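You operate a simulated robot arm through the tools that you are given. There is no shell and no other tool.

The job below is to be done with a simulated robot arm. You get a single attempt, and the scene is never put back.

JOB
On machine 2 put the shake and test levers off; try that the lift and tip levers spring back.

The check looks at the end state, three seconds after you hand in, the way a careful person would. Anything else that was tipped, shoved, dropped, spilled or broken makes it a failure.

ROBOT AND FRAMES
A 6-joint arm with a two-finger parallel gripper on a trunk, on a base that moves. Base frame: it is fixed to the floor where the robot stands at the start and does not move with it; the origin is under the middle of the robot, x ahead of it, y to its left, z up. Units: m, degrees, N and s.
With the tool pointing down near the work surface it reaches from about 0.38 to 0.92 m from the robot's upright axis, wherever it stands. Its first joint turns from -115.0 to 115.0 degrees. Places, roughly: breather d [-2.8, -1, 0.6]; machine two lift lever [-2.8, -1.3, 0.8]; machine two shake lever [-2.8, -1.2, 0.8]; machine two test lever [-2.9, -1.5, 0.8]; machine two tip lever [-2.8, -1.4, 0.8]; tank valve d [-2.9, -1.4, 0.6]. Payload 3.43 kg.
Tool frame: the origin (TCP) lies between the finger pads and is the grasp point; the fingertips stand 0.034 m ahead of it; z points along the fingers, y is the line along which they close. Largest opening 0.128 m; finger width 0.024, thickness 0.012; the body of the gripper, 0.048 by 0.13 m, starts 0.096 m behind the TCP.
Orientation is told as [roll, pitch, yaw] about the base's x, y, z axes, in that order, counted from this pose: with the fingers straight down and closing along the base's y, the tool's x points along the base's -x, its y along +y and its z along -z.

CONTROLS
- The arm moves only by the tool jog_arm. Its argument "targets" is a list that holds one entry, the list of rows, each a list of 7 numbers: the turn, a rotation vector about the tool's x, y, z in degrees, then the shift along the tool's x, y, z in m, then the opening, from 0 (shut) to 1 (fully open). In form: [[[ax, ay, az, x, y, z, grip], ...]]. A call has 1 to 20 rows; each row is the pose to reach, as a shift and turn from the pose commanded when the call began, along the tool's axes at that moment. Rows are played at 5 a second. More than 0.05 m and 8.6 degrees between two rows, or a gripper value outside its range, and nothing of the call is played. Where a pose cannot be reached the arm comes as near as it can. A force on the tool above 90 N (or 10 N above the force at the start of the call, whichever is more), or a blocked arm, ends the call early, and 0.2 s more pass. Each finger travels about 0.108 m/s and halts on what it meets, pressing with about 21 N; the grip force reading is that of the motor and also rises with nothing between the fingers. The clock runs only during rows and for 0.2 s after the last one: add rows that repeat a pose to give the fingers time. It gives the time, the measured TCP pose, the force on the tool (base axes), the opening and the grip force at its end, in the units of the frame above (readings bear some noise), with the torque about the TCP (base axes, N m) and any sound that the robot's microphone picked up.
- Cameras (640 x 400 px; columns grow to the right, rows downward): "scene" is now at [0.0774, 0.1928, 1.1759]; the picture's right is [-0.01, -1.00, 0.00], its down [-0.39, 0.00, -0.92] and it looks along [0.92, -0.01, -0.39] (base axes); focal length 272 px, centre (320, 200). "wrist" rides on the gripper at [0.076, -0.011, -0.16] in the tool frame; the picture's right is [0.15, 0.99, 0.00], its down [-0.88, 0.13, -0.46] and it looks along [-0.45, 0.07, 0.89] (tool axes); focal length 234 px, centre (320, 200). There is no depth. A picture from a camera that has moved, and an enlarged one, comes with that camera's place and axes in the base frame and with its lens.
- camera(camera): a new picture of that camera. It takes no simulated time.
- lift_body(by): moves the trunk up (or, below 0, down) by that many m; the arm and the scene camera ride with it, the base frame stays. It gives what a move gives, with no picture.
- roll_base(legs): drives the robot by 1 to 6 legs, each [ahead, turn to the left] in m and degrees, along the robot's own axes; the way and the turn of a leg run together, so that a leg with both is an arc; at most 1.5 m and 180 degrees a leg. The arm and the cameras ride along, it lands a little off, and it stops where it bumps. It gives what a move gives.
- head_to(pan, tilt): turns the head with the scene camera to pan (to the left, within 103 degrees either way) and tilt (down, from -29 to 69), counted from straight ahead of the robot (the tilt from the chest, where the trunk bows). It gives what a move gives.
- inspect(camera, box): a new picture of the part [left, top, right, bottom] of that camera's present view, enlarged. It takes no simulated time.
- hand_in(): hands the job in; it is judged then, once.

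Places have to be worked out from the pictures, the camera data and where the tool is seen. Open the gripper and draw the arm clear of the work before you hand the job in, unless the task says otherwise.

The tools are called after "Request:" by a JSON object that holds its "method" and its "body". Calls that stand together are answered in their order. jog_arm: Moves the arm, as the interface text tells. Its arguments: {"type":"object","properties":{"targets":{"type":"array","items":{"type":"array","items":{"type":"array","items":{"type":"number"}}}}},"required":["targets"]} The other tools are called the same way: lift_body (by) moves the trunk up or down; roll_base (legs) drives the base; head_to (pan, tilt) turns the head that bears the scene camera; camera (camera) takes a picture; inspect (camera, box) takes an enlarged picture of a part of a camera's view; hand_in () hands the job in.

At the start:

```text
t: 0.0
position: [0.4549, 0.053, 0.9718]
orientation: [0.0, 0.0, 0.0]
force: [0.3, 0.3, 0.4]
wrist_torque: [0.0, 0.01, 0.02]
opening: 0.128
gripper_force: 0.0
trunk travel left (down, up): [-0.425, 0.365]
robot x, y, heading: [-0.0008, -0.0006, -0.2]
head pan, tilt (commanded): [-0.7, 23.2]
```

scene: 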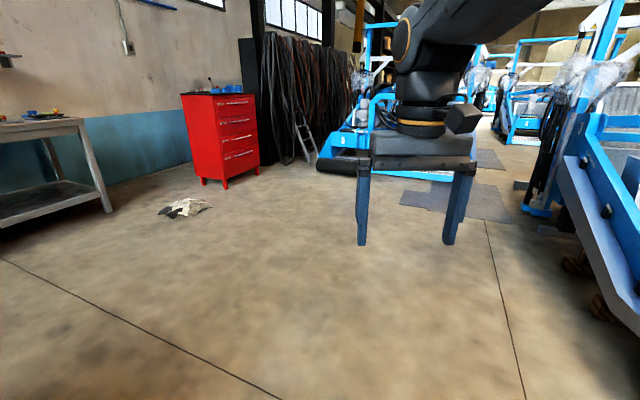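
wrist: 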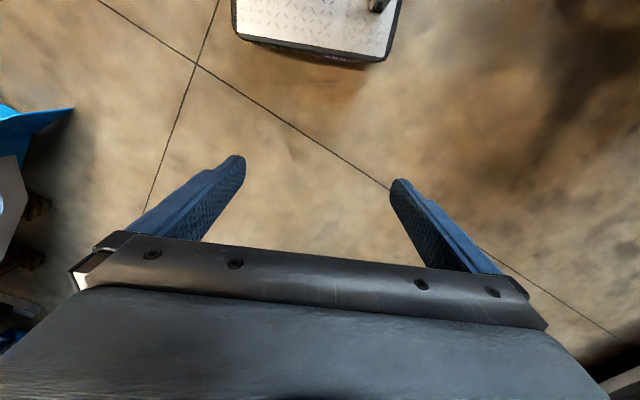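

The machine 2 levers lie behind the robot to its right; the first pictures only show what is ahead. I turn the head to see the surroundings before driving.

Request:
{"method": "head_to", "body": {"pan": -100, "tilt": 15}}

Request:
{"method": "camera", "body": {"camera": "scene"}}

```text
t: 1.8
position: [0.4553, 0.0528, 0.9714]
orientation: [0.1, 0.0, 0.0]
force: [0.0, -0.1, 0.6]
wrist_torque: [0.01, -0.02, -0.02]
opening: 0.128
gripper_force: 0.0
trunk travel left (down, up): [-0.425, 0.365]
robot x, y, heading: [-0.0003, 0.0007, -0.0]
head pan, tilt (commanded): [-100.0, 15.0]
```

```text
taken
camera scene: at [-0.0313, 0.1018, 1.1893], right [-0.98, 0.17, 0.0], down [0.04, 0.25, -0.97], along [-0.17, -0.95, -0.26], focal length 272 px, centre (320, 200)
```

scene: 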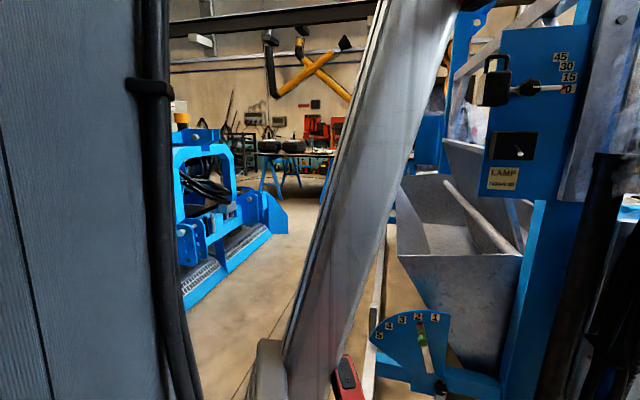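

A blue machine with a lamp switch and a numbered dial stands right behind on the right side. I look to the other side too.

Request:
{"method": "head_to", "body": {"pan": -55, "tilt": 25}}

Request:
{"method": "camera", "body": {"camera": "scene"}}

Request:
{"method": "head_to", "body": {"pan": 50, "tilt": 25}}

Request:
{"method": "camera", "body": {"camera": "scene"}}

Request:
{"method": "head_to", "body": {"pan": 103, "tilt": 25}}

Request:
{"method": "camera", "body": {"camera": "scene"}}

```text
t: 2.9
position: [0.4549, 0.0536, 0.973]
orientation: [-0.1, 0.0, 0.1]
force: [0.2, 0.3, 0.0]
wrist_torque: [0.03, -0.01, -0.05]
opening: 0.1279
gripper_force: 0.1
trunk travel left (down, up): [-0.425, 0.365]
robot x, y, heading: [0.0008, -0.0028, -0.0]
head pan, tilt (commanded): [-55.0, 25.0]
```

```text
taken
camera scene: at [0.0376, 0.1183, 1.1731], right [-0.82, -0.57, 0.0], down [-0.24, 0.35, -0.91], along [0.52, -0.74, -0.42], focal length 272 px, centre (320, 200)
```

scene: 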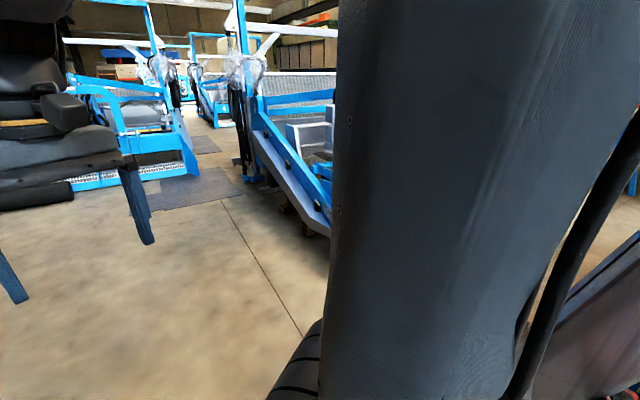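

```text
t: 4.7
position: [0.4559, 0.0537, 0.972]
orientation: [-0.1, 0.0, 0.0]
force: [0.6, 0.5, -0.5]
wrist_torque: [-0.01, -0.01, 0.02]
opening: 0.128
gripper_force: 0.1
trunk travel left (down, up): [-0.425, 0.365]
robot x, y, heading: [-0.0021, -0.0016, 0.1]
head pan, tilt (commanded): [50.0, 25.0]
```

```text
taken
camera scene: at [0.0441, 0.2644, 1.1731], right [0.77, -0.64, 0.0], down [-0.27, -0.32, -0.91], along [0.58, 0.69, -0.42], focal length 272 px, centre (320, 200)
```

scene: 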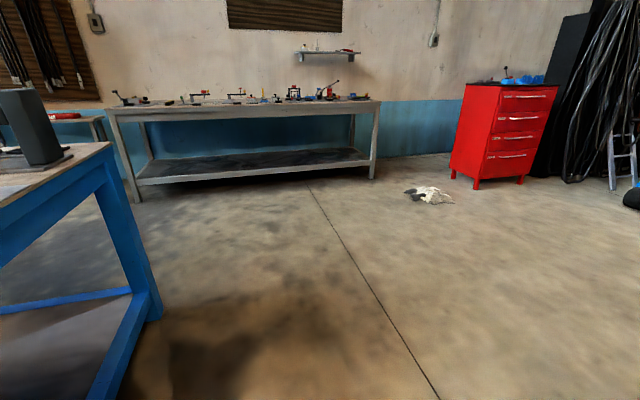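

```text
t: 5.9
position: [0.4545, 0.0536, 0.9721]
orientation: [0.0, 0.1, -0.1]
force: [0.0, -0.3, 0.0]
wrist_torque: [-0.01, 0.04, 0.01]
opening: 0.1284
gripper_force: 0.0
trunk travel left (down, up): [-0.425, 0.365]
robot x, y, heading: [0.0013, -0.0012, 0.0]
head pan, tilt (commanded): [103.0, 25.0]
```

```text
taken
camera scene: at [-0.0358, 0.2836, 1.1731], right [0.97, 0.22, 0.0], down [0.09, -0.41, -0.91], along [-0.2, 0.88, -0.42], focal length 272 px, centre (320, 200)
```

scene: 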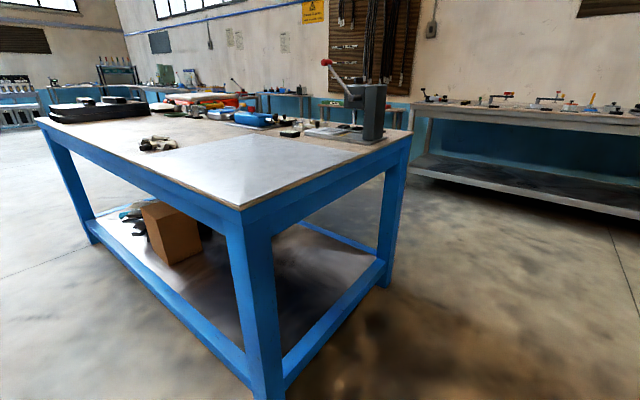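

The left has a work table about 1 m off; the space near the robot looks free for turning in place. I turn left 90 degrees in place and look toward the back.

Request:
{"method": "roll_base", "body": {"legs": [[0, 90]]}}

Request:
{"method": "head_to", "body": {"pan": 40, "tilt": 20}}

Request:
{"method": "camera", "body": {"camera": "scene"}}

Request:
{"method": "head_to", "body": {"pan": 90, "tilt": 20}}

Request:
{"method": "camera", "body": {"camera": "scene"}}

```text
t: 10.1
position: [-0.0512, 0.4559, 0.971]
orientation: [0.0, 0.0, 89.7]
force: [-0.1, -0.8, 0.0]
wrist_torque: [0.02, -0.01, 0.03]
opening: 0.1281
gripper_force: 0.1
trunk travel left (down, up): [-0.425, 0.365]
robot x, y, heading: [0.0016, 0.0018, 89.8]
head pan, tilt (commanded): [103.0, 25.0]
```

```text
t: 11.5
position: [-0.0506, 0.455, 0.9718]
orientation: [-0.2, 0.0, 89.7]
force: [0.5, -1.2, -0.8]
wrist_torque: [-0.02, 0.0, -0.03]
opening: 0.1281
gripper_force: 0.1
trunk travel left (down, up): [-0.425, 0.365]
robot x, y, heading: [0.0005, 0.0021, 89.7]
head pan, tilt (commanded): [40.0, 20.0]
```

```text
taken
camera scene: at [-0.2575, 0.0592, 1.1811], right [0.77, 0.64, 0.0], down [0.22, -0.26, -0.94], along [-0.6, 0.72, -0.34], focal length 272 px, centre (320, 200)
```

scene: 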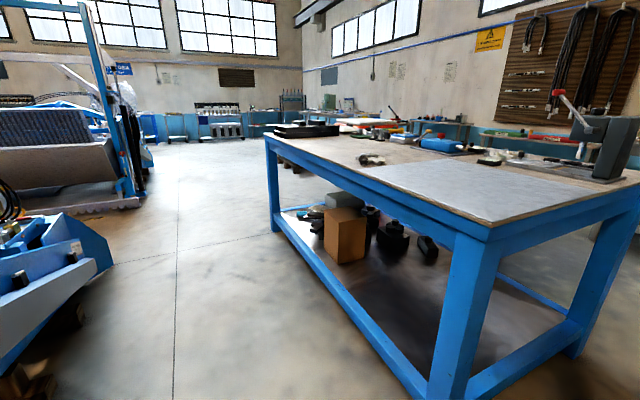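

```text
t: 12.6
position: [-0.0503, 0.4565, 0.9719]
orientation: [0.1, 0.0, 89.7]
force: [-0.1, -0.2, -0.1]
wrist_torque: [-0.02, 0.0, 0.0]
opening: 0.1278
gripper_force: 0.0
trunk travel left (down, up): [-0.425, 0.365]
robot x, y, heading: [0.0013, 0.0001, 89.6]
head pan, tilt (commanded): [90.0, 20.0]
```

```text
taken
camera scene: at [-0.2911, -0.0118, 1.1811], right [0.01, 1.0, 0.0], down [0.34, 0.0, -0.94], along [-0.94, 0.01, -0.34], focal length 272 px, centre (320, 200)
```

scene: 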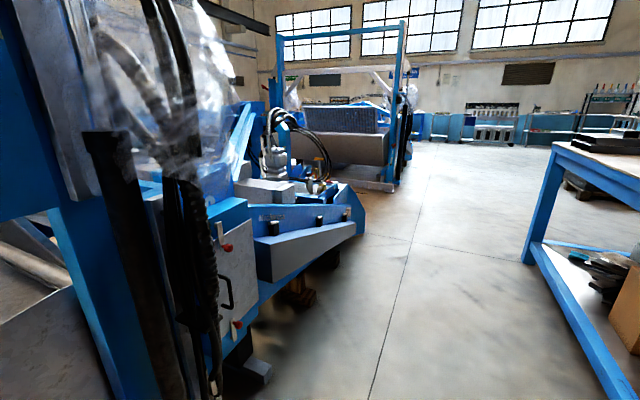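

The levers should project at about pixel (175,145), behind the wrapped hoses of the near machine. I enlarge that region.

Request:
{"method": "inspect", "body": {"camera": "scene", "box": [120, 60, 440, 260]}}

```text
2.00 times, centred on (280, 160) of scene
camera zoom: at [-0.2911, -0.0118, 1.1811], right [0.01, 1.0, 0.0], down [0.34, 0.0, -0.94], along [-0.94, 0.01, -0.34], focal length 544 px, centre (400, 280)
```

zoom: 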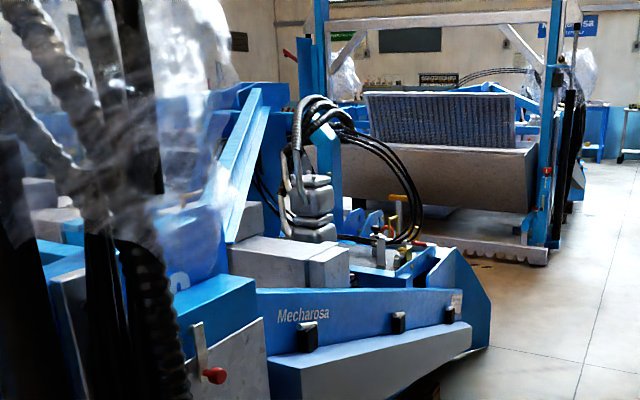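

The "Mecharosa" machine stands between me and the levers, reaching out to about (-2.0, 0.3); the table's edge runs from (-0.4,0.9) to (-2.1,1.6). I turn to heading ~156 and advance 1.1 m down the aisle, then look left.

Request:
{"method": "roll_base", "body": {"legs": [[0, 66], [1.1, 0]]}}

Request:
{"method": "head_to", "body": {"pan": 0, "tilt": 25}}

Request:
{"method": "camera", "body": {"camera": "scene"}}

Request:
{"method": "head_to", "body": {"pan": 50, "tilt": 25}}

Request:
{"method": "camera", "body": {"camera": "scene"}}

```text
t: 21.1
position: [-1.4287, 0.6057, 0.9719]
orientation: [0.0, 0.0, 154.6]
force: [0.6, -0.7, 0.1]
wrist_torque: [-0.02, -0.01, 0.01]
opening: 0.1281
gripper_force: 0.0
trunk travel left (down, up): [-0.425, 0.365]
robot x, y, heading: [-0.993, 0.4574, 154.5]
head pan, tilt (commanded): [90.0, 20.0]
```

```text
t: 22.8
position: [-1.4291, 0.6055, 0.9723]
orientation: [0.1, 0.0, 154.7]
force: [-0.3, -0.1, 0.1]
wrist_torque: [-0.02, -0.02, 0.01]
opening: 0.1278
gripper_force: 0.1
trunk travel left (down, up): [-0.425, 0.365]
robot x, y, heading: [-0.9969, 0.4611, 154.4]
head pan, tilt (commanded): [0.0, 25.0]
```

```text
taken
camera scene: at [-1.1538, 0.3152, 1.1731], right [0.43, 0.9, 0.0], down [0.38, -0.18, -0.91], along [-0.82, 0.39, -0.42], focal length 272 px, centre (320, 200)
```

scene: 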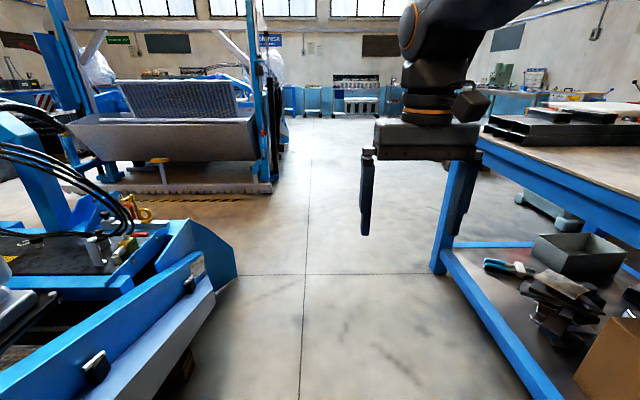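

```text
t: 24.0
position: [-1.4291, 0.6055, 0.9722]
orientation: [-0.1, -0.1, 154.7]
force: [-0.8, 0.6, -0.1]
wrist_torque: [0.0, 0.03, 0.02]
opening: 0.1279
gripper_force: 0.1
trunk travel left (down, up): [-0.425, 0.365]
robot x, y, heading: [-0.9968, 0.4579, 154.6]
head pan, tilt (commanded): [50.0, 25.0]
```

```text
taken
camera scene: at [-1.1544, 0.2375, 1.1731], right [-0.42, 0.91, 0.0], down [0.38, 0.18, -0.91], along [-0.82, -0.38, -0.42], focal length 272 px, centre (320, 200)
```

scene: 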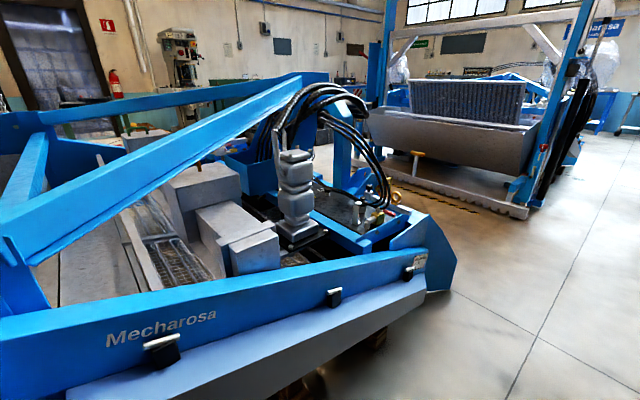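

The machine's front corner is at about (-2.5 to -2.75, 0.3), and the next machine is about 1.5 m beyond, so there is a gap to pass. I roll 1.4 m further along the aisle and look left again.

Request:
{"method": "roll_base", "body": {"legs": [[1.4, 0]]}}

Request:
{"method": "head_to", "body": {"pan": 85, "tilt": 20}}

Request:
{"method": "camera", "body": {"camera": "scene"}}

```text
t: 31.1
position: [-2.702, 1.2419, 0.9719]
orientation: [0.0, 0.0, 153.2]
force: [0.1, -0.7, 0.3]
wrist_torque: [0.0, 0.0, 0.04]
opening: 0.1281
gripper_force: 0.0
trunk travel left (down, up): [-0.425, 0.365]
robot x, y, heading: [-2.2723, 1.0873, 153.0]
head pan, tilt (commanded): [50.0, 25.0]
```

```text
t: 32.1
position: [-2.7021, 1.2419, 0.9717]
orientation: [0.0, -0.1, 153.3]
force: [-0.4, 0.2, 0.4]
wrist_torque: [0.02, 0.01, -0.03]
opening: 0.128
gripper_force: 0.1
trunk travel left (down, up): [-0.425, 0.365]
robot x, y, heading: [-2.2718, 1.0849, 153.3]
head pan, tilt (commanded): [85.0, 20.0]
```

```text
taken
camera scene: at [-2.4008, 0.8242, 1.1811], right [-0.85, 0.53, 0.0], down [0.18, 0.29, -0.94], along [-0.5, -0.8, -0.34], focal length 272 px, centre (320, 200)
```

scene: 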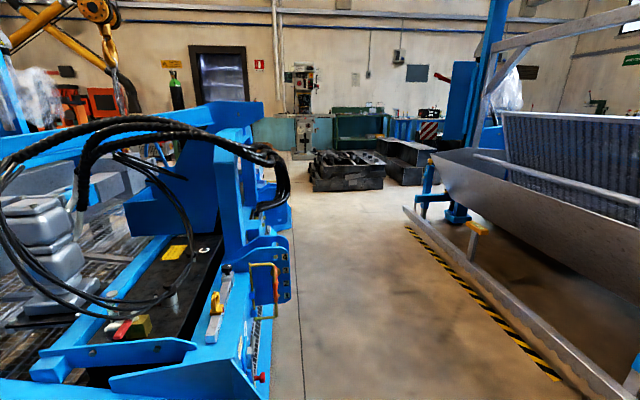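

The levers project near (215,156), behind the blue uprights with the hoses; their machine's end face borders the passage on its left. Before entering I look at the passage more steeply and further right to measure its width.

Request:
{"method": "head_to", "body": {"pan": 60, "tilt": 40}}

Request:
{"method": "camera", "body": {"camera": "scene"}}

Request:
{"method": "head_to", "body": {"pan": 100, "tilt": 45}}

Request:
{"method": "camera", "body": {"camera": "scene"}}

Request:
{"method": "head_to", "body": {"pan": 40, "tilt": 69}}

Request:
{"method": "camera", "body": {"camera": "scene"}}

```text
t: 33.0
position: [-2.702, 1.2411, 0.9725]
orientation: [0.0, 0.1, 153.1]
force: [1.1, 0.1, 0.3]
wrist_torque: [0.0, -0.01, 0.02]
opening: 0.128
gripper_force: 0.1
trunk travel left (down, up): [-0.425, 0.365]
robot x, y, heading: [-2.2712, 1.0846, 153.1]
head pan, tilt (commanded): [60.0, 40.0]
```

```text
taken
camera scene: at [-2.4228, 0.8567, 1.1498], right [-0.55, 0.84, 0.0], down [0.54, 0.35, -0.77], along [-0.64, -0.42, -0.64], focal length 272 px, centre (320, 200)
```

scene: 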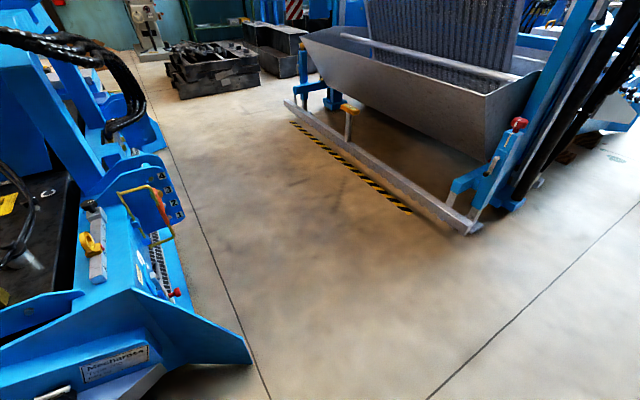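

```text
t: 34.0
position: [-2.7028, 1.2421, 0.9726]
orientation: [0.1, 0.0, 153.2]
force: [-0.2, 0.5, 0.3]
wrist_torque: [-0.01, -0.03, -0.04]
opening: 0.1279
gripper_force: 0.1
trunk travel left (down, up): [-0.425, 0.365]
robot x, y, heading: [-2.2734, 1.0817, 153.1]
head pan, tilt (commanded): [100.0, 45.0]
```

```text
taken
camera scene: at [-2.3752, 0.8255, 1.1425], right [-0.96, 0.29, 0.0], down [0.21, 0.68, -0.71], along [-0.21, -0.68, -0.71], focal length 272 px, centre (320, 200)
```

scene: 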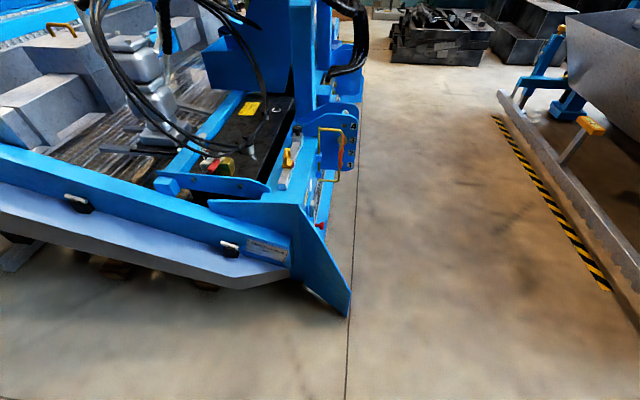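

```text
t: 35.3
position: [-2.7026, 1.2415, 0.972]
orientation: [-0.1, -0.1, 153.1]
force: [-0.1, 0.5, 0.2]
wrist_torque: [0.05, 0.0, 0.01]
opening: 0.1278
gripper_force: 0.2
trunk travel left (down, up): [-0.425, 0.365]
robot x, y, heading: [-2.2725, 1.085, 152.9]
head pan, tilt (commanded): [40.0, 68.8]
```

```text
taken
camera scene: at [-2.4061, 0.8905, 1.1136], right [-0.23, 0.97, 0.0], down [0.91, 0.21, -0.36], along [-0.35, -0.08, -0.93], focal length 272 px, centre (320, 200)
```

scene: 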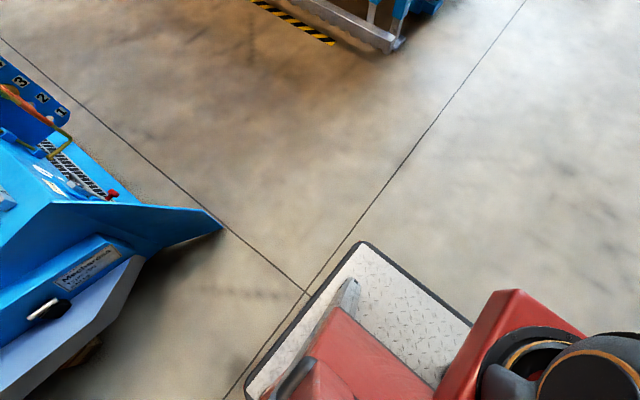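

The tip of the blade is at (-2.62,0.42) on the floor, the rail end of the other machine at (-3.70,0.98); both faces run along heading ~246°, with ~1.15 m between them. My base is about 0.55 x 0.52 m, so I go to (-3.12,0.65), turn to 246° and go in 0.8 m.

Request:
{"method": "roll_base", "body": {"legs": [[0, 54.2], [0.95, 0], [0, 38.4]]}}

Request:
{"method": "head_to", "body": {"pan": 20, "tilt": 25}}

Request:
{"method": "camera", "body": {"camera": "scene"}}

Request:
{"method": "head_to", "body": {"pan": 65, "tilt": 25}}

Request:
{"method": "camera", "body": {"camera": "scene"}}

```text
t: 44.5
position: [-3.265, 0.2169, 0.9712]
orientation: [-0.1, -0.2, -115.3]
force: [-0.5, 0.7, -0.8]
wrist_torque: [-0.01, 0.01, 0.03]
opening: 0.1278
gripper_force: 0.0
trunk travel left (down, up): [-0.425, 0.365]
robot x, y, heading: [-3.1174, 0.653, -115.2]
head pan, tilt (commanded): [40.0, 68.8]
```

```text
t: 45.6
position: [-3.2654, 0.2177, 0.9712]
orientation: [0.1, 0.0, -115.3]
force: [0.5, 0.5, 0.2]
wrist_torque: [-0.01, -0.01, -0.03]
opening: 0.1281
gripper_force: 0.0
trunk travel left (down, up): [-0.425, 0.365]
robot x, y, heading: [-3.1194, 0.6546, -115.3]
head pan, tilt (commanded): [20.0, 25.0]
```

```text
taken
camera scene: at [-2.9486, 0.4861, 1.173], right [-1.0, 0.09, 0.0], down [0.04, 0.42, -0.91], along [-0.08, -0.9, -0.42], focal length 272 px, centre (320, 200)
```

scene: 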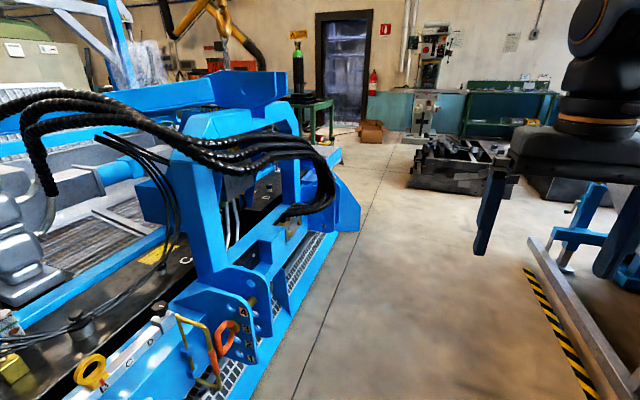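

```text
t: 46.7
position: [-3.2648, 0.2187, 0.972]
orientation: [0.0, 0.0, -115.3]
force: [0.7, -0.6, -0.6]
wrist_torque: [0.02, -0.03, 0.02]
opening: 0.1279
gripper_force: 0.0
trunk travel left (down, up): [-0.425, 0.365]
robot x, y, heading: [-3.1181, 0.6555, -115.5]
head pan, tilt (commanded): [65.0, 25.0]
```

```text
taken
camera scene: at [-2.8813, 0.5068, 1.1731], right [-0.77, -0.64, 0.0], down [-0.27, 0.33, -0.91], along [0.58, -0.7, -0.42], focal length 272 px, centre (320, 200)
```

scene: 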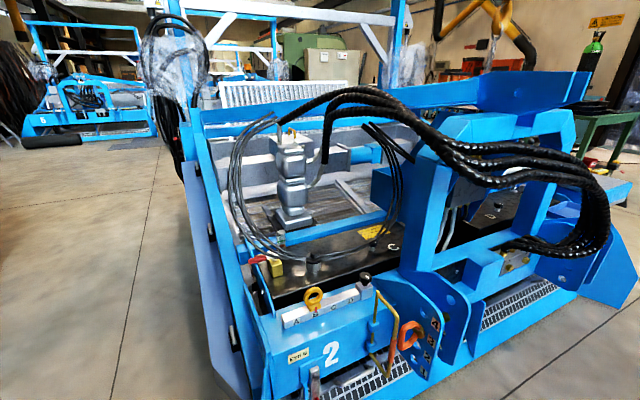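

The blue box carries the number "2", so this is machine 2. The levers should appear near (523,148) behind the headstock hoses; I enlarge there.

Request:
{"method": "inspect", "body": {"camera": "scene", "box": [400, 60, 640, 210]}}

Request:
{"method": "inspect", "body": {"camera": "scene", "box": [230, 190, 470, 340]}}

```text
2.67 times, centred on (520, 135) of scene
camera zoom: at [-2.8813, 0.5068, 1.1731], right [-0.77, -0.64, 0.0], down [-0.27, 0.33, -0.91], along [0.58, -0.7, -0.42], focal length 725 px, centre (-213, 373)
```

zoom: 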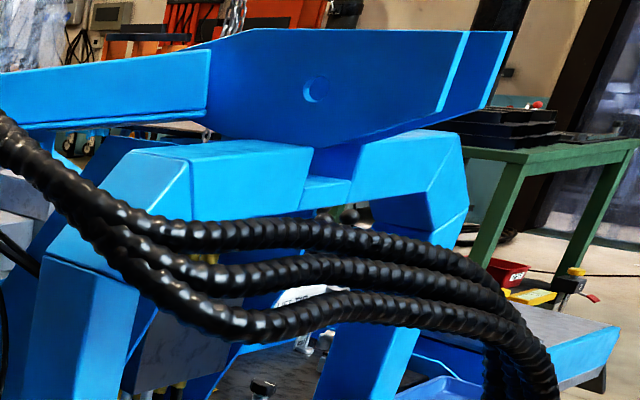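

```text
2.67 times, centred on (350, 265) of scene
camera zoom: at [-2.8813, 0.5068, 1.1731], right [-0.77, -0.64, 0.0], down [-0.27, 0.33, -0.91], along [0.58, -0.7, -0.42], focal length 725 px, centre (240, 27)
```

zoom: 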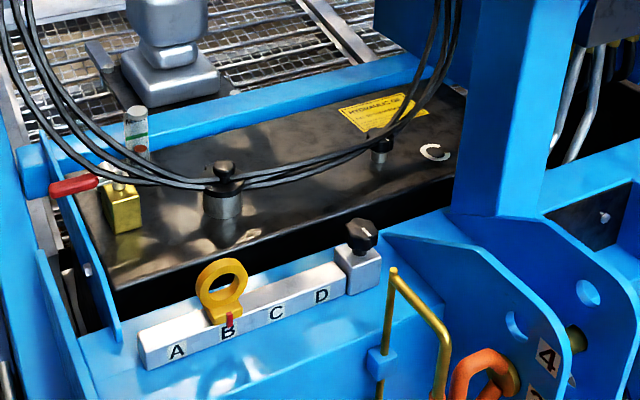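

A black lever ball and a valve block show behind the portal frame. I drive further down the passage by 1.0 m and look left through the portal.

Request:
{"method": "roll_base", "body": {"legs": [[1.0, 0]]}}

Request:
{"method": "head_to", "body": {"pan": 70, "tilt": 25}}

Request:
{"method": "camera", "body": {"camera": "scene"}}

Request:
{"method": "head_to", "body": {"pan": 0, "tilt": 35}}

Request:
{"method": "camera", "body": {"camera": "scene"}}

```text
t: 51.9
position: [-3.6832, -0.6981, 0.9721]
orientation: [0.0, 0.0, -114.5]
force: [0.5, 0.2, -0.3]
wrist_torque: [0.01, -0.02, -0.05]
opening: 0.128
gripper_force: 0.1
trunk travel left (down, up): [-0.425, 0.365]
robot x, y, heading: [-3.5465, -0.2607, -114.3]
head pan, tilt (commanded): [65.0, 25.0]
```

```text
t: 52.6
position: [-3.6829, -0.697, 0.971]
orientation: [0.0, 0.0, -114.4]
force: [0.1, -0.5, 0.2]
wrist_torque: [0.01, -0.03, 0.0]
opening: 0.1281
gripper_force: 0.1
trunk travel left (down, up): [-0.425, 0.365]
robot x, y, heading: [-3.5423, -0.2601, -114.3]
head pan, tilt (commanded): [70.0, 25.0]
```

```text
taken
camera scene: at [-3.2977, -0.3964, 1.1731], right [-0.7, -0.71, 0.0], down [-0.3, 0.3, -0.91], along [0.65, -0.64, -0.42], focal length 272 px, centre (320, 200)
```

scene: 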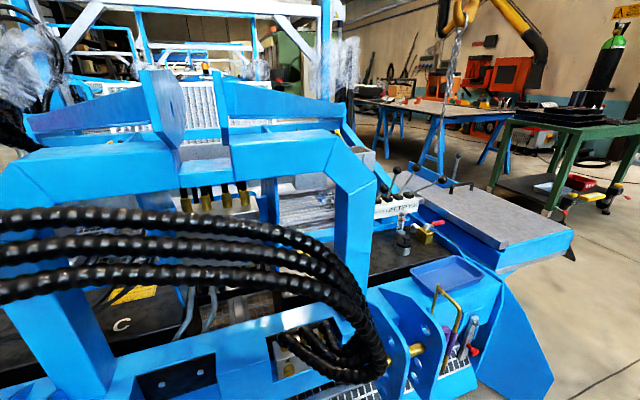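

```text
t: 54.0
position: [-3.6827, -0.6966, 0.973]
orientation: [0.0, 0.0, -114.5]
force: [0.2, 0.1, -1.0]
wrist_torque: [0.0, -0.01, 0.02]
opening: 0.128
gripper_force: 0.1
trunk travel left (down, up): [-0.425, 0.365]
robot x, y, heading: [-3.5422, -0.2625, -114.2]
head pan, tilt (commanded): [0.0, 35.0]
```

```text
taken
camera scene: at [-3.3999, -0.4119, 1.1573], right [-0.91, 0.41, 0.0], down [0.24, 0.52, -0.82], along [-0.34, -0.75, -0.57], focal length 272 px, centre (320, 200)
```

scene: 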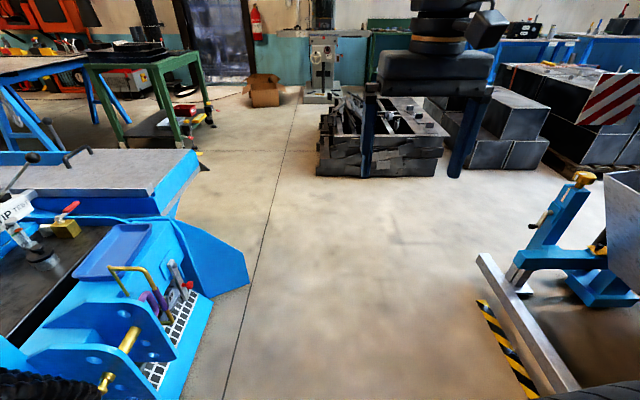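

Now the row of levers with a labelled white bar is visible around (410,190). I turn the head there and enlarge.

Request:
{"method": "head_to", "body": {"pan": 50, "tilt": 25}}

Request:
{"method": "camera", "body": {"camera": "scene"}}

Request:
{"method": "inspect", "body": {"camera": "scene", "box": [200, 120, 360, 220]}}

```text
t: 55.2
position: [-3.6835, -0.6976, 0.9726]
orientation: [0.0, 0.0, -114.5]
force: [-0.1, -0.8, -1.2]
wrist_torque: [-0.03, -0.01, -0.03]
opening: 0.1279
gripper_force: 0.1
trunk travel left (down, up): [-0.425, 0.365]
robot x, y, heading: [-3.5461, -0.2611, -114.0]
head pan, tilt (commanded): [50.0, 25.0]
```

```text
taken
camera scene: at [-3.3238, -0.415, 1.173], right [-0.9, -0.43, 0.0], down [-0.18, 0.38, -0.91], along [0.39, -0.82, -0.42], focal length 272 px, centre (320, 200)
```

scene: 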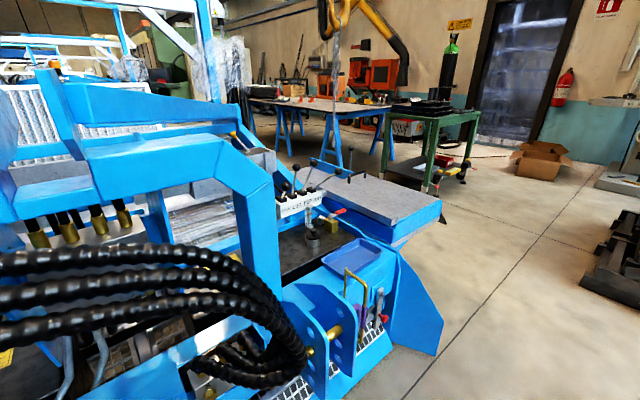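

```text
4.00 times, centred on (280, 170) of scene
camera zoom: at [-3.3238, -0.415, 1.173], right [-0.9, -0.43, 0.0], down [-0.18, 0.38, -0.91], along [0.39, -0.82, -0.42], focal length 1088 px, centre (480, 320)
```

zoom: 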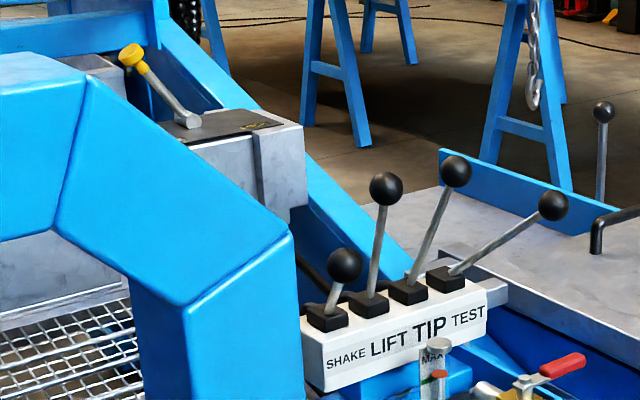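

Labels read SHAKE, LIFT, TIP, TEST; the lever block sits around (-2.83,-1.27,0.72), about 0.5 m inside the machine's edge. I drive 0.63 m on and turn left 90° to face it from the passage.

Request:
{"method": "roll_base", "body": {"legs": [[0.63, 0]]}}

Request:
{"method": "roll_base", "body": {"legs": [[0, 90]]}}

Request:
{"method": "head_to", "body": {"pan": 0, "tilt": 30}}

Request:
{"method": "camera", "body": {"camera": "scene"}}

Request:
{"method": "camera", "body": {"camera": "wrist"}}

```text
t: 58.7
position: [-3.94, -1.2658, 0.9713]
orientation: [-0.1, 0.0, -114.3]
force: [0.1, -0.3, 0.0]
wrist_torque: [-0.02, 0.02, -0.01]
opening: 0.128
gripper_force: 0.1
trunk travel left (down, up): [-0.425, 0.365]
robot x, y, heading: [-3.8013, -0.8282, -114.4]
head pan, tilt (commanded): [50.0, 25.0]
```

```text
t: 62.9
position: [-3.3659, -0.9741, 0.972]
orientation: [0.0, 0.0, -25.0]
force: [-0.6, 0.0, -1.1]
wrist_torque: [-0.02, 0.06, 0.02]
opening: 0.1282
gripper_force: 0.0
trunk travel left (down, up): [-0.425, 0.365]
robot x, y, heading: [-3.8, -0.8279, -25.3]
head pan, tilt (commanded): [50.0, 25.0]
```

```text
t: 64.0
position: [-3.3656, -0.9728, 0.9722]
orientation: [0.0, 0.0, -24.8]
force: [0.2, -0.1, 0.0]
wrist_torque: [0.01, 0.01, 0.01]
opening: 0.1282
gripper_force: 0.1
trunk travel left (down, up): [-0.425, 0.365]
robot x, y, heading: [-3.8013, -0.8297, -25.0]
head pan, tilt (commanded): [0.0, 30.0]
```

```text
taken
camera scene: at [-3.6507, -0.6863, 1.1651], right [-0.42, -0.91, 0.0], down [-0.45, 0.21, -0.87], along [0.79, -0.36, -0.5], focal length 272 px, centre (320, 200)
```

scene: 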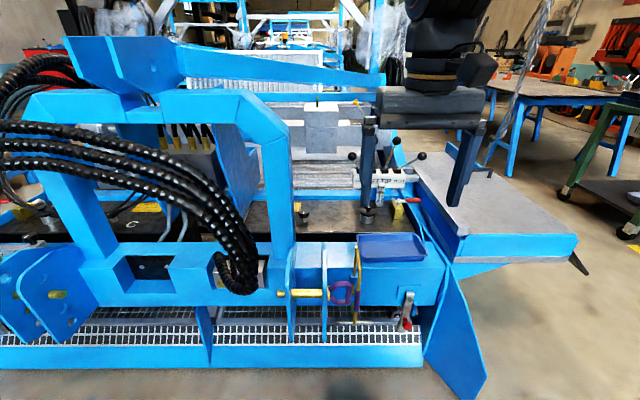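

```text
taken
camera wrist: at [-3.4396, -0.9506, 1.1317], right [0.28, 0.96, 0.0], down [0.85, -0.25, 0.46], along [0.44, -0.13, -0.89], focal length 234 px, centre (320, 200)
```

wrist: 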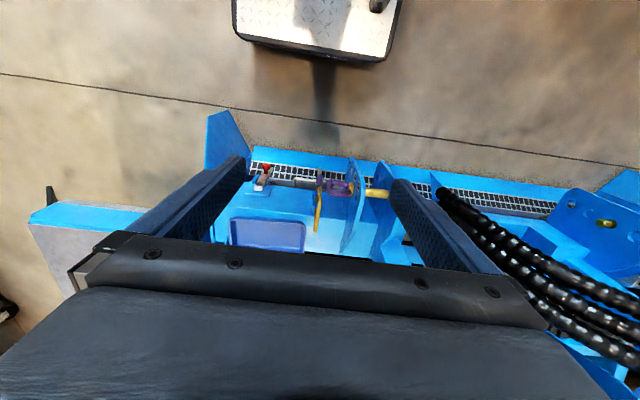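

The levers are now straight ahead, slightly hidden behind a finger. I enlarge the lever area.

Request:
{"method": "inspect", "body": {"camera": "scene", "box": [330, 125, 458, 205]}}

Request:
{"method": "inspect", "body": {"camera": "scene", "box": [270, 80, 430, 180]}}

```text
5.00 times, centred on (394, 165) of scene
camera zoom: at [-3.6507, -0.6863, 1.1651], right [-0.42, -0.91, 0.0], down [-0.45, 0.21, -0.87], along [0.79, -0.36, -0.5], focal length 1360 px, centre (-50, 375)
```

zoom: 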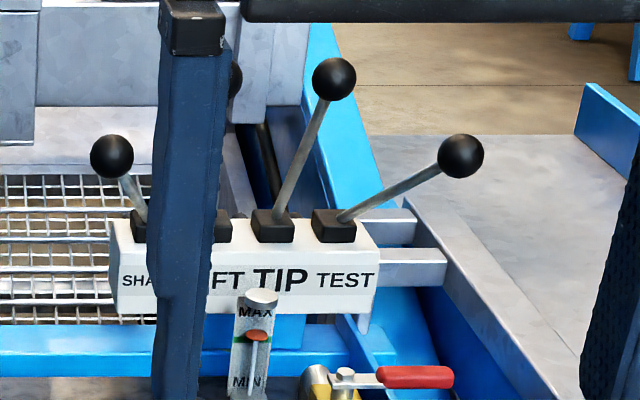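

```text
4.00 times, centred on (350, 130) of scene
camera zoom: at [-3.6507, -0.6863, 1.1651], right [-0.42, -0.91, 0.0], down [-0.45, 0.21, -0.87], along [0.79, -0.36, -0.5], focal length 1088 px, centre (200, 480)
```

zoom: 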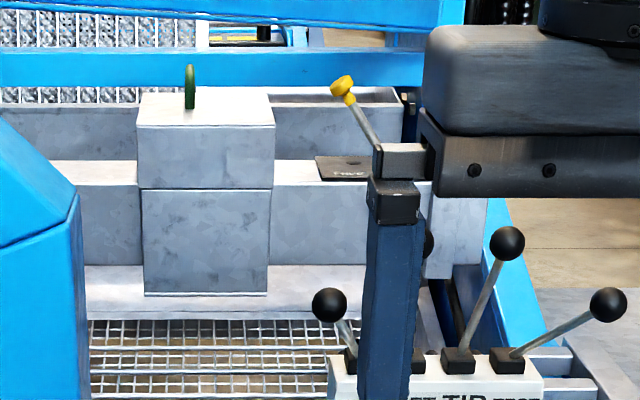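

From two views I triangulate the knobs: shake (-2.793,-1.222,0.784), lift (-2.771,-1.344,0.821), tip (-2.818,-1.409,0.826), test (-2.906,-1.470,0.783); shake and test lean ~47° toward the passage, lift and tip only ~20°. I raise the trunk to view the block's top for off/on marks and check the front clearance of the base.

Request:
{"method": "lift_body", "body": {"by": 0.3}}

Request:
{"method": "camera", "body": {"camera": "scene"}}

Request:
{"method": "inspect", "body": {"camera": "scene", "box": [330, 90, 474, 180]}}

Request:
{"method": "head_to", "body": {"pan": -20, "tilt": 65}}

Request:
{"method": "camera", "body": {"camera": "scene"}}

```text
t: 67.0
position: [-3.3665, -0.9736, 1.2733]
orientation: [0.1, 0.0, -24.9]
force: [-0.6, 0.4, -0.7]
wrist_torque: [-0.01, -0.01, -0.01]
opening: 0.1279
gripper_force: 0.0
trunk travel left (down, up): [-0.725, 0.065]
robot x, y, heading: [-3.7975, -0.8263, -25.3]
head pan, tilt (commanded): [0.0, 30.0]
```

```text
taken
camera scene: at [-3.7264, -0.6511, 1.4651], right [-0.42, -0.91, 0.0], down [-0.45, 0.21, -0.87], along [0.79, -0.37, -0.5], focal length 272 px, centre (320, 200)
```

scene: 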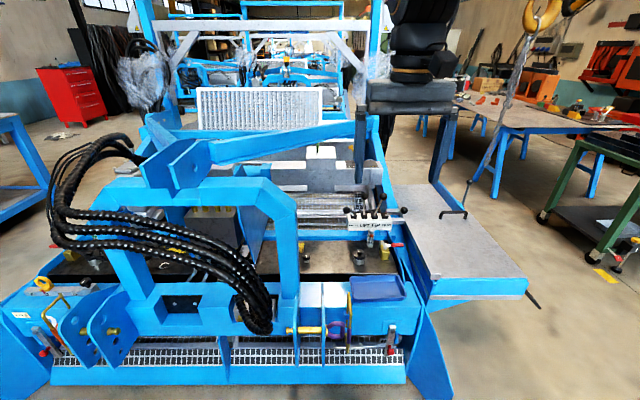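

```text
4.44 times, centred on (402, 135) of scene
camera zoom: at [-3.7264, -0.6511, 1.4651], right [-0.42, -0.91, 0.0], down [-0.45, 0.21, -0.87], along [0.79, -0.37, -0.5], focal length 1209 px, centre (-44, 489)
```

zoom: 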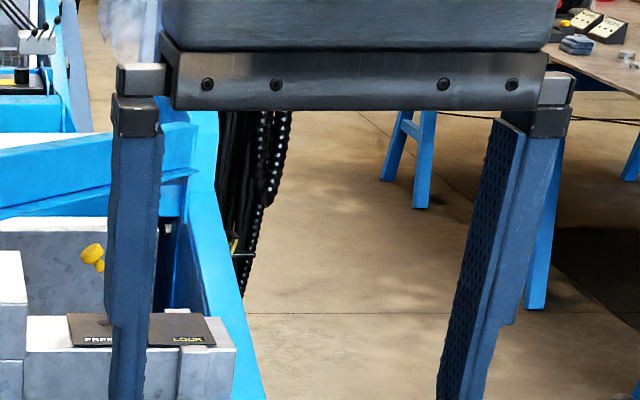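

```text
t: 68.0
position: [-3.3653, -0.9731, 1.2727]
orientation: [0.1, 0.0, -24.9]
force: [0.1, -0.3, 0.1]
wrist_torque: [0.02, 0.0, 0.03]
opening: 0.1276
gripper_force: 0.0
trunk travel left (down, up): [-0.725, 0.065]
robot x, y, heading: [-3.801, -0.8315, -25.1]
head pan, tilt (commanded): [-20.0, 65.0]
```

```text
taken
camera scene: at [-3.7654, -0.6558, 1.4175], right [-0.71, -0.71, 0.0], down [-0.64, 0.64, -0.42], along [0.3, -0.3, -0.91], focal length 272 px, centre (320, 200)
```

scene: 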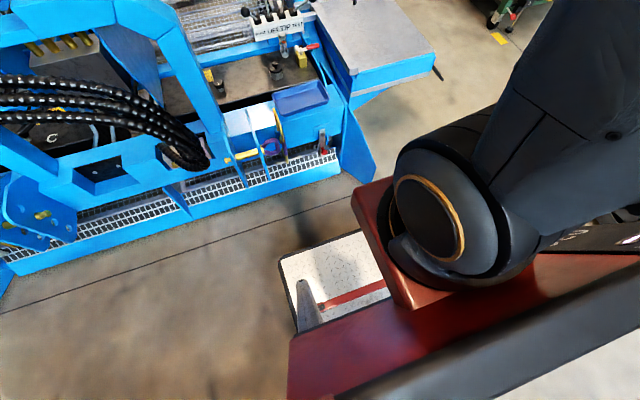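

The raised view shows the layout; another machine behind has a similar lever block that may show the normal position. I turn the head back and enlarge both lever blocks.

Request:
{"method": "head_to", "body": {"pan": 0, "tilt": 30}}

Request:
{"method": "inspect", "body": {"camera": "scene", "box": [330, 170, 442, 240]}}

Request:
{"method": "inspect", "body": {"camera": "scene", "box": [310, 80, 374, 120]}}

```text
t: 69.1
position: [-3.3666, -0.9724, 1.2723]
orientation: [0.0, 0.0, -24.9]
force: [-0.5, 0.5, 0.6]
wrist_torque: [0.01, 0.03, -0.03]
opening: 0.1282
gripper_force: 0.0
trunk travel left (down, up): [-0.725, 0.065]
robot x, y, heading: [-3.8019, -0.8317, -24.9]
head pan, tilt (commanded): [0.0, 30.0]
```

```text
5.71 times, centred on (386, 205) of scene
camera zoom: at [-3.7264, -0.6511, 1.465], right [-0.42, -0.91, 0.0], down [-0.45, 0.21, -0.87], along [0.78, -0.37, -0.5], focal length 1554 px, centre (-57, 171)
```

zoom: 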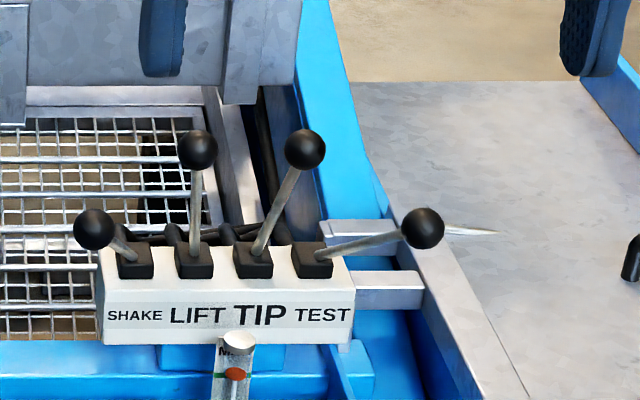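

```text
10.00 times, centred on (342, 100) of scene
camera zoom: at [-3.7264, -0.6511, 1.465], right [-0.42, -0.91, 0.0], down [-0.45, 0.21, -0.87], along [0.78, -0.37, -0.5], focal length 2719 px, centre (100, 1200)
```

zoom: 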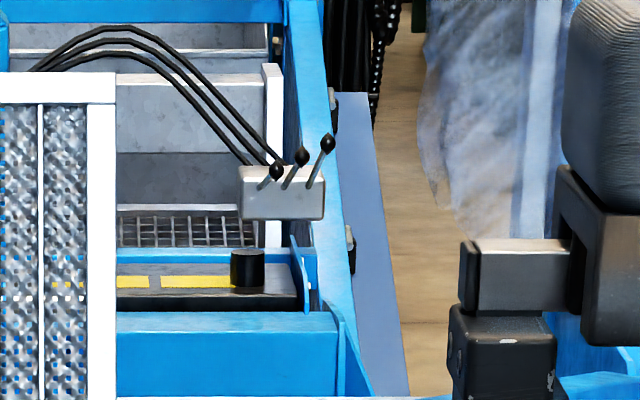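

No on/off marks on the bar; the unsprung look suggests shake and test are pulled out (~48° lean) while lift and tip rest at ~22°, so "off" should be in line with those. With the arm high, I roll 0.24 m forward to get into reach; the base front should end about 4 cm short of the blade line.

Request:
{"method": "roll_base", "body": {"legs": [[0.23, 0]]}}

Request:
{"method": "camera", "body": {"camera": "scene"}}

Request:
{"method": "camera", "body": {"camera": "wrist"}}

```text
t: 70.8
position: [-3.1567, -1.0694, 1.2725]
orientation: [0.0, 0.1, -25.0]
force: [-0.2, -0.7, 0.8]
wrist_torque: [-0.02, -0.01, 0.0]
opening: 0.1284
gripper_force: 0.2
trunk travel left (down, up): [-0.725, 0.065]
robot x, y, heading: [-3.5913, -0.9264, -25.1]
head pan, tilt (commanded): [0.0, 30.0]
```

```text
taken
camera scene: at [-3.5172, -0.7485, 1.4651], right [-0.42, -0.91, 0.0], down [-0.45, 0.21, -0.87], along [0.79, -0.37, -0.5], focal length 272 px, centre (320, 200)
```

scene: 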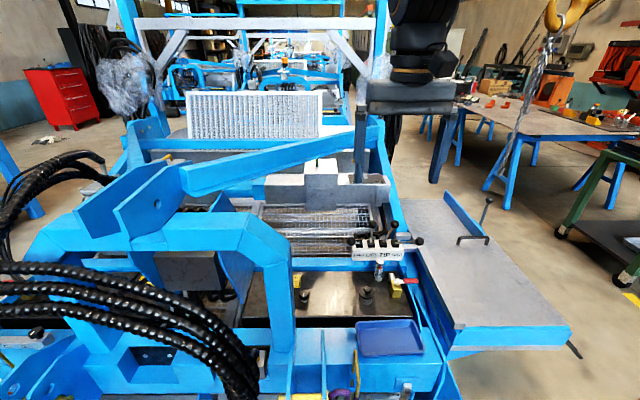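

```text
taken
camera wrist: at [-3.2306, -1.0482, 1.4318], right [0.28, 0.96, 0.0], down [0.85, -0.25, 0.46], along [0.44, -0.13, -0.89], focal length 234 px, centre (320, 200)
```

wrist: 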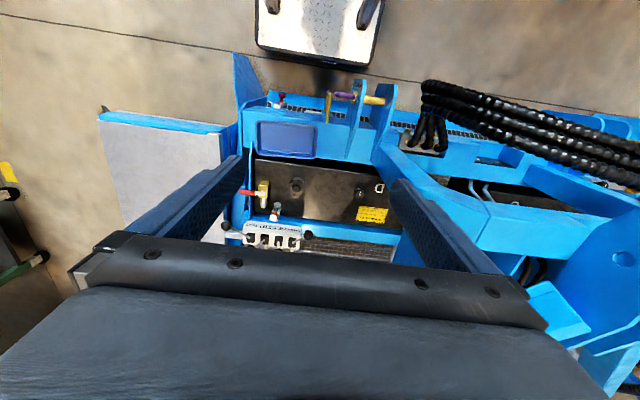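

The base stands at n≈2.87 (0.85–0.9 m from the levers) with the front just short of the blade line. I plan to push each knob forward with two nearly shut fingers (≈2 cm gap so the ball nests between them), tool tilted 30° forward; first I tilt and extend 0.2 m at height, narrowing the gripper.

Request:
{"method": "jog_arm", "body": {"targets": [[[0, -6, 0, -0.04, 0, 0, 0.8], [0, -12, 0, -0.08, 0, 0, 0.6], [0, -18, 0, -0.12, 0, 0, 0.4], [0, -24, 0, -0.16, 0, 0, 0.25], [0, -30, 0, -0.2, 0, 0, 0.16], [0, -30, 0, -0.2, 0, 0, 0.16], [0, -30, 0, -0.2, 0, 0, 0.16]]]}}

Request:
{"method": "camera", "body": {"camera": "wrist"}}

Request:
{"method": "camera", "body": {"camera": "scene"}}

```text
t: 72.4
position: [-2.9756, -1.1542, 1.2711]
orientation: [0.1, -30.1, -24.9]
force: [0.9, 0.0, -1.0]
wrist_torque: [0.02, 0.0, -0.01]
opening: 0.0207
gripper_force: 0.0
trunk travel left (down, up): [-0.725, 0.065]
robot x, y, heading: [-3.5938, -0.9243, -25.0]
head pan, tilt (commanded): [0.0, 30.0]
```

```text
taken
camera wrist: at [-3.1122, -1.1031, 1.3719], right [0.3, 0.95, -0.07], down [0.54, -0.11, 0.84], along [0.79, -0.29, -0.54], focal length 234 px, centre (320, 200)
```

wrist: 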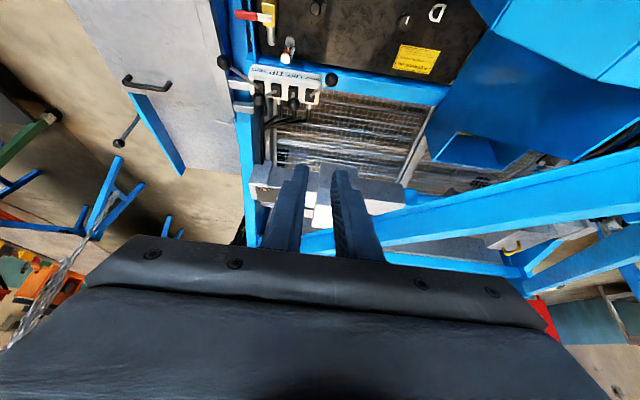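

```text
taken
camera scene: at [-3.517, -0.7486, 1.4651], right [-0.42, -0.91, 0.0], down [-0.45, 0.21, -0.87], along [0.78, -0.37, -0.5], focal length 272 px, centre (320, 200)
```

scene: 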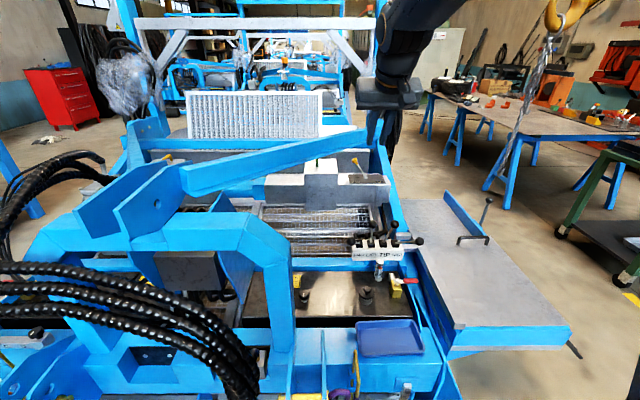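

The tool is tilted 30° and the fingers are 2 cm apart. I enlarge the levers in the wrist view to check their geometry from above.

Request:
{"method": "inspect", "body": {"camera": "wrist", "box": [200, 30, 360, 130]}}

Request:
{"method": "inspect", "body": {"camera": "scene", "box": [330, 220, 442, 290]}}

```text
4.00 times, centred on (280, 80) of wrist
camera zoom: at [-3.1122, -1.1031, 1.3719], right [0.3, 0.95, -0.07], down [0.54, -0.11, 0.84], along [0.79, -0.29, -0.54], focal length 937 px, centre (480, 680)
```

zoom: 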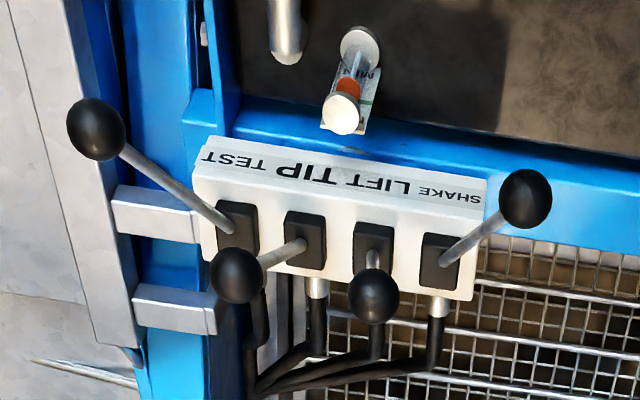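

```text
5.71 times, centred on (386, 255) of scene
camera zoom: at [-3.517, -0.7486, 1.4651], right [-0.42, -0.91, 0.0], down [-0.45, 0.21, -0.87], along [0.78, -0.37, -0.5], focal length 1554 px, centre (-57, -114)
```

zoom: 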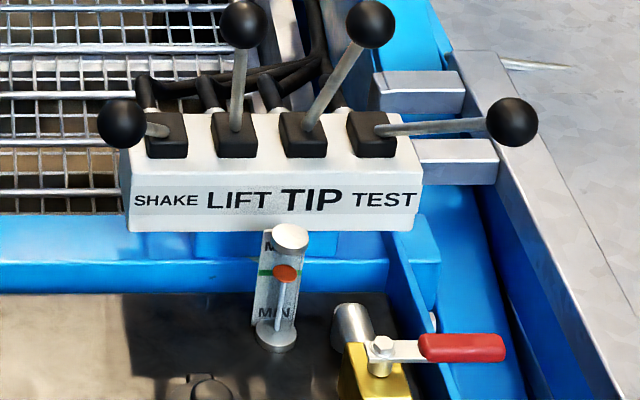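

All four knobs re-triangulate consistently (shake s/n offset fits within 5 mm). I lower the trunk by 0.3 m so the arm has good reach; the TCP comes to about z 0.97, still above knobs and portal side-clear by 0.2 m.

Request:
{"method": "lift_body", "body": {"by": -0.3}}

Request:
{"method": "camera", "body": {"camera": "wrist"}}

Request:
{"method": "camera", "body": {"camera": "scene"}}

```text
t: 75.4
position: [-2.9754, -1.1537, 0.9734]
orientation: [0.0, -30.0, -25.0]
force: [-0.3, -0.3, 0.0]
wrist_torque: [0.0, 0.02, 0.01]
opening: 0.0206
gripper_force: 0.2
trunk travel left (down, up): [-0.425, 0.365]
robot x, y, heading: [-3.5914, -0.9271, -25.2]
head pan, tilt (commanded): [0.0, 30.0]
```

```text
taken
camera wrist: at [-3.1123, -1.1032, 1.0726], right [0.3, 0.95, -0.07], down [0.54, -0.11, 0.84], along [0.79, -0.29, -0.54], focal length 234 px, centre (320, 200)
```

wrist: 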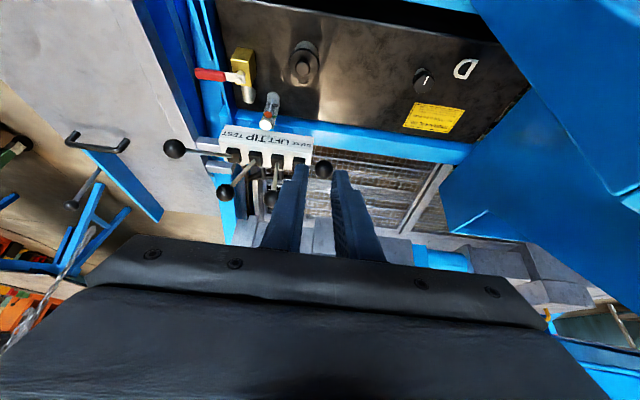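

```text
taken
camera scene: at [-3.4413, -0.7839, 1.1651], right [-0.42, -0.91, 0.0], down [-0.45, 0.21, -0.87], along [0.78, -0.37, -0.5], focal length 272 px, centre (320, 200)
```

scene: 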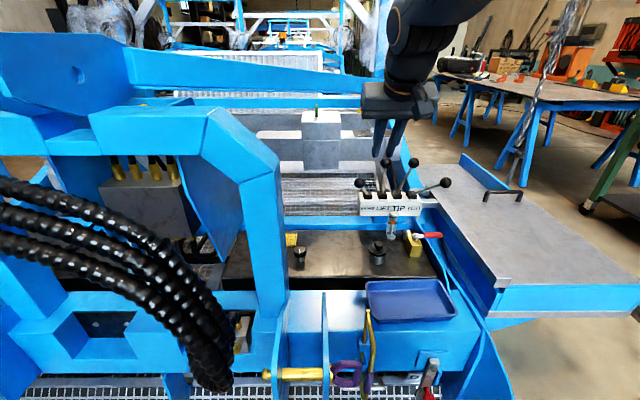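

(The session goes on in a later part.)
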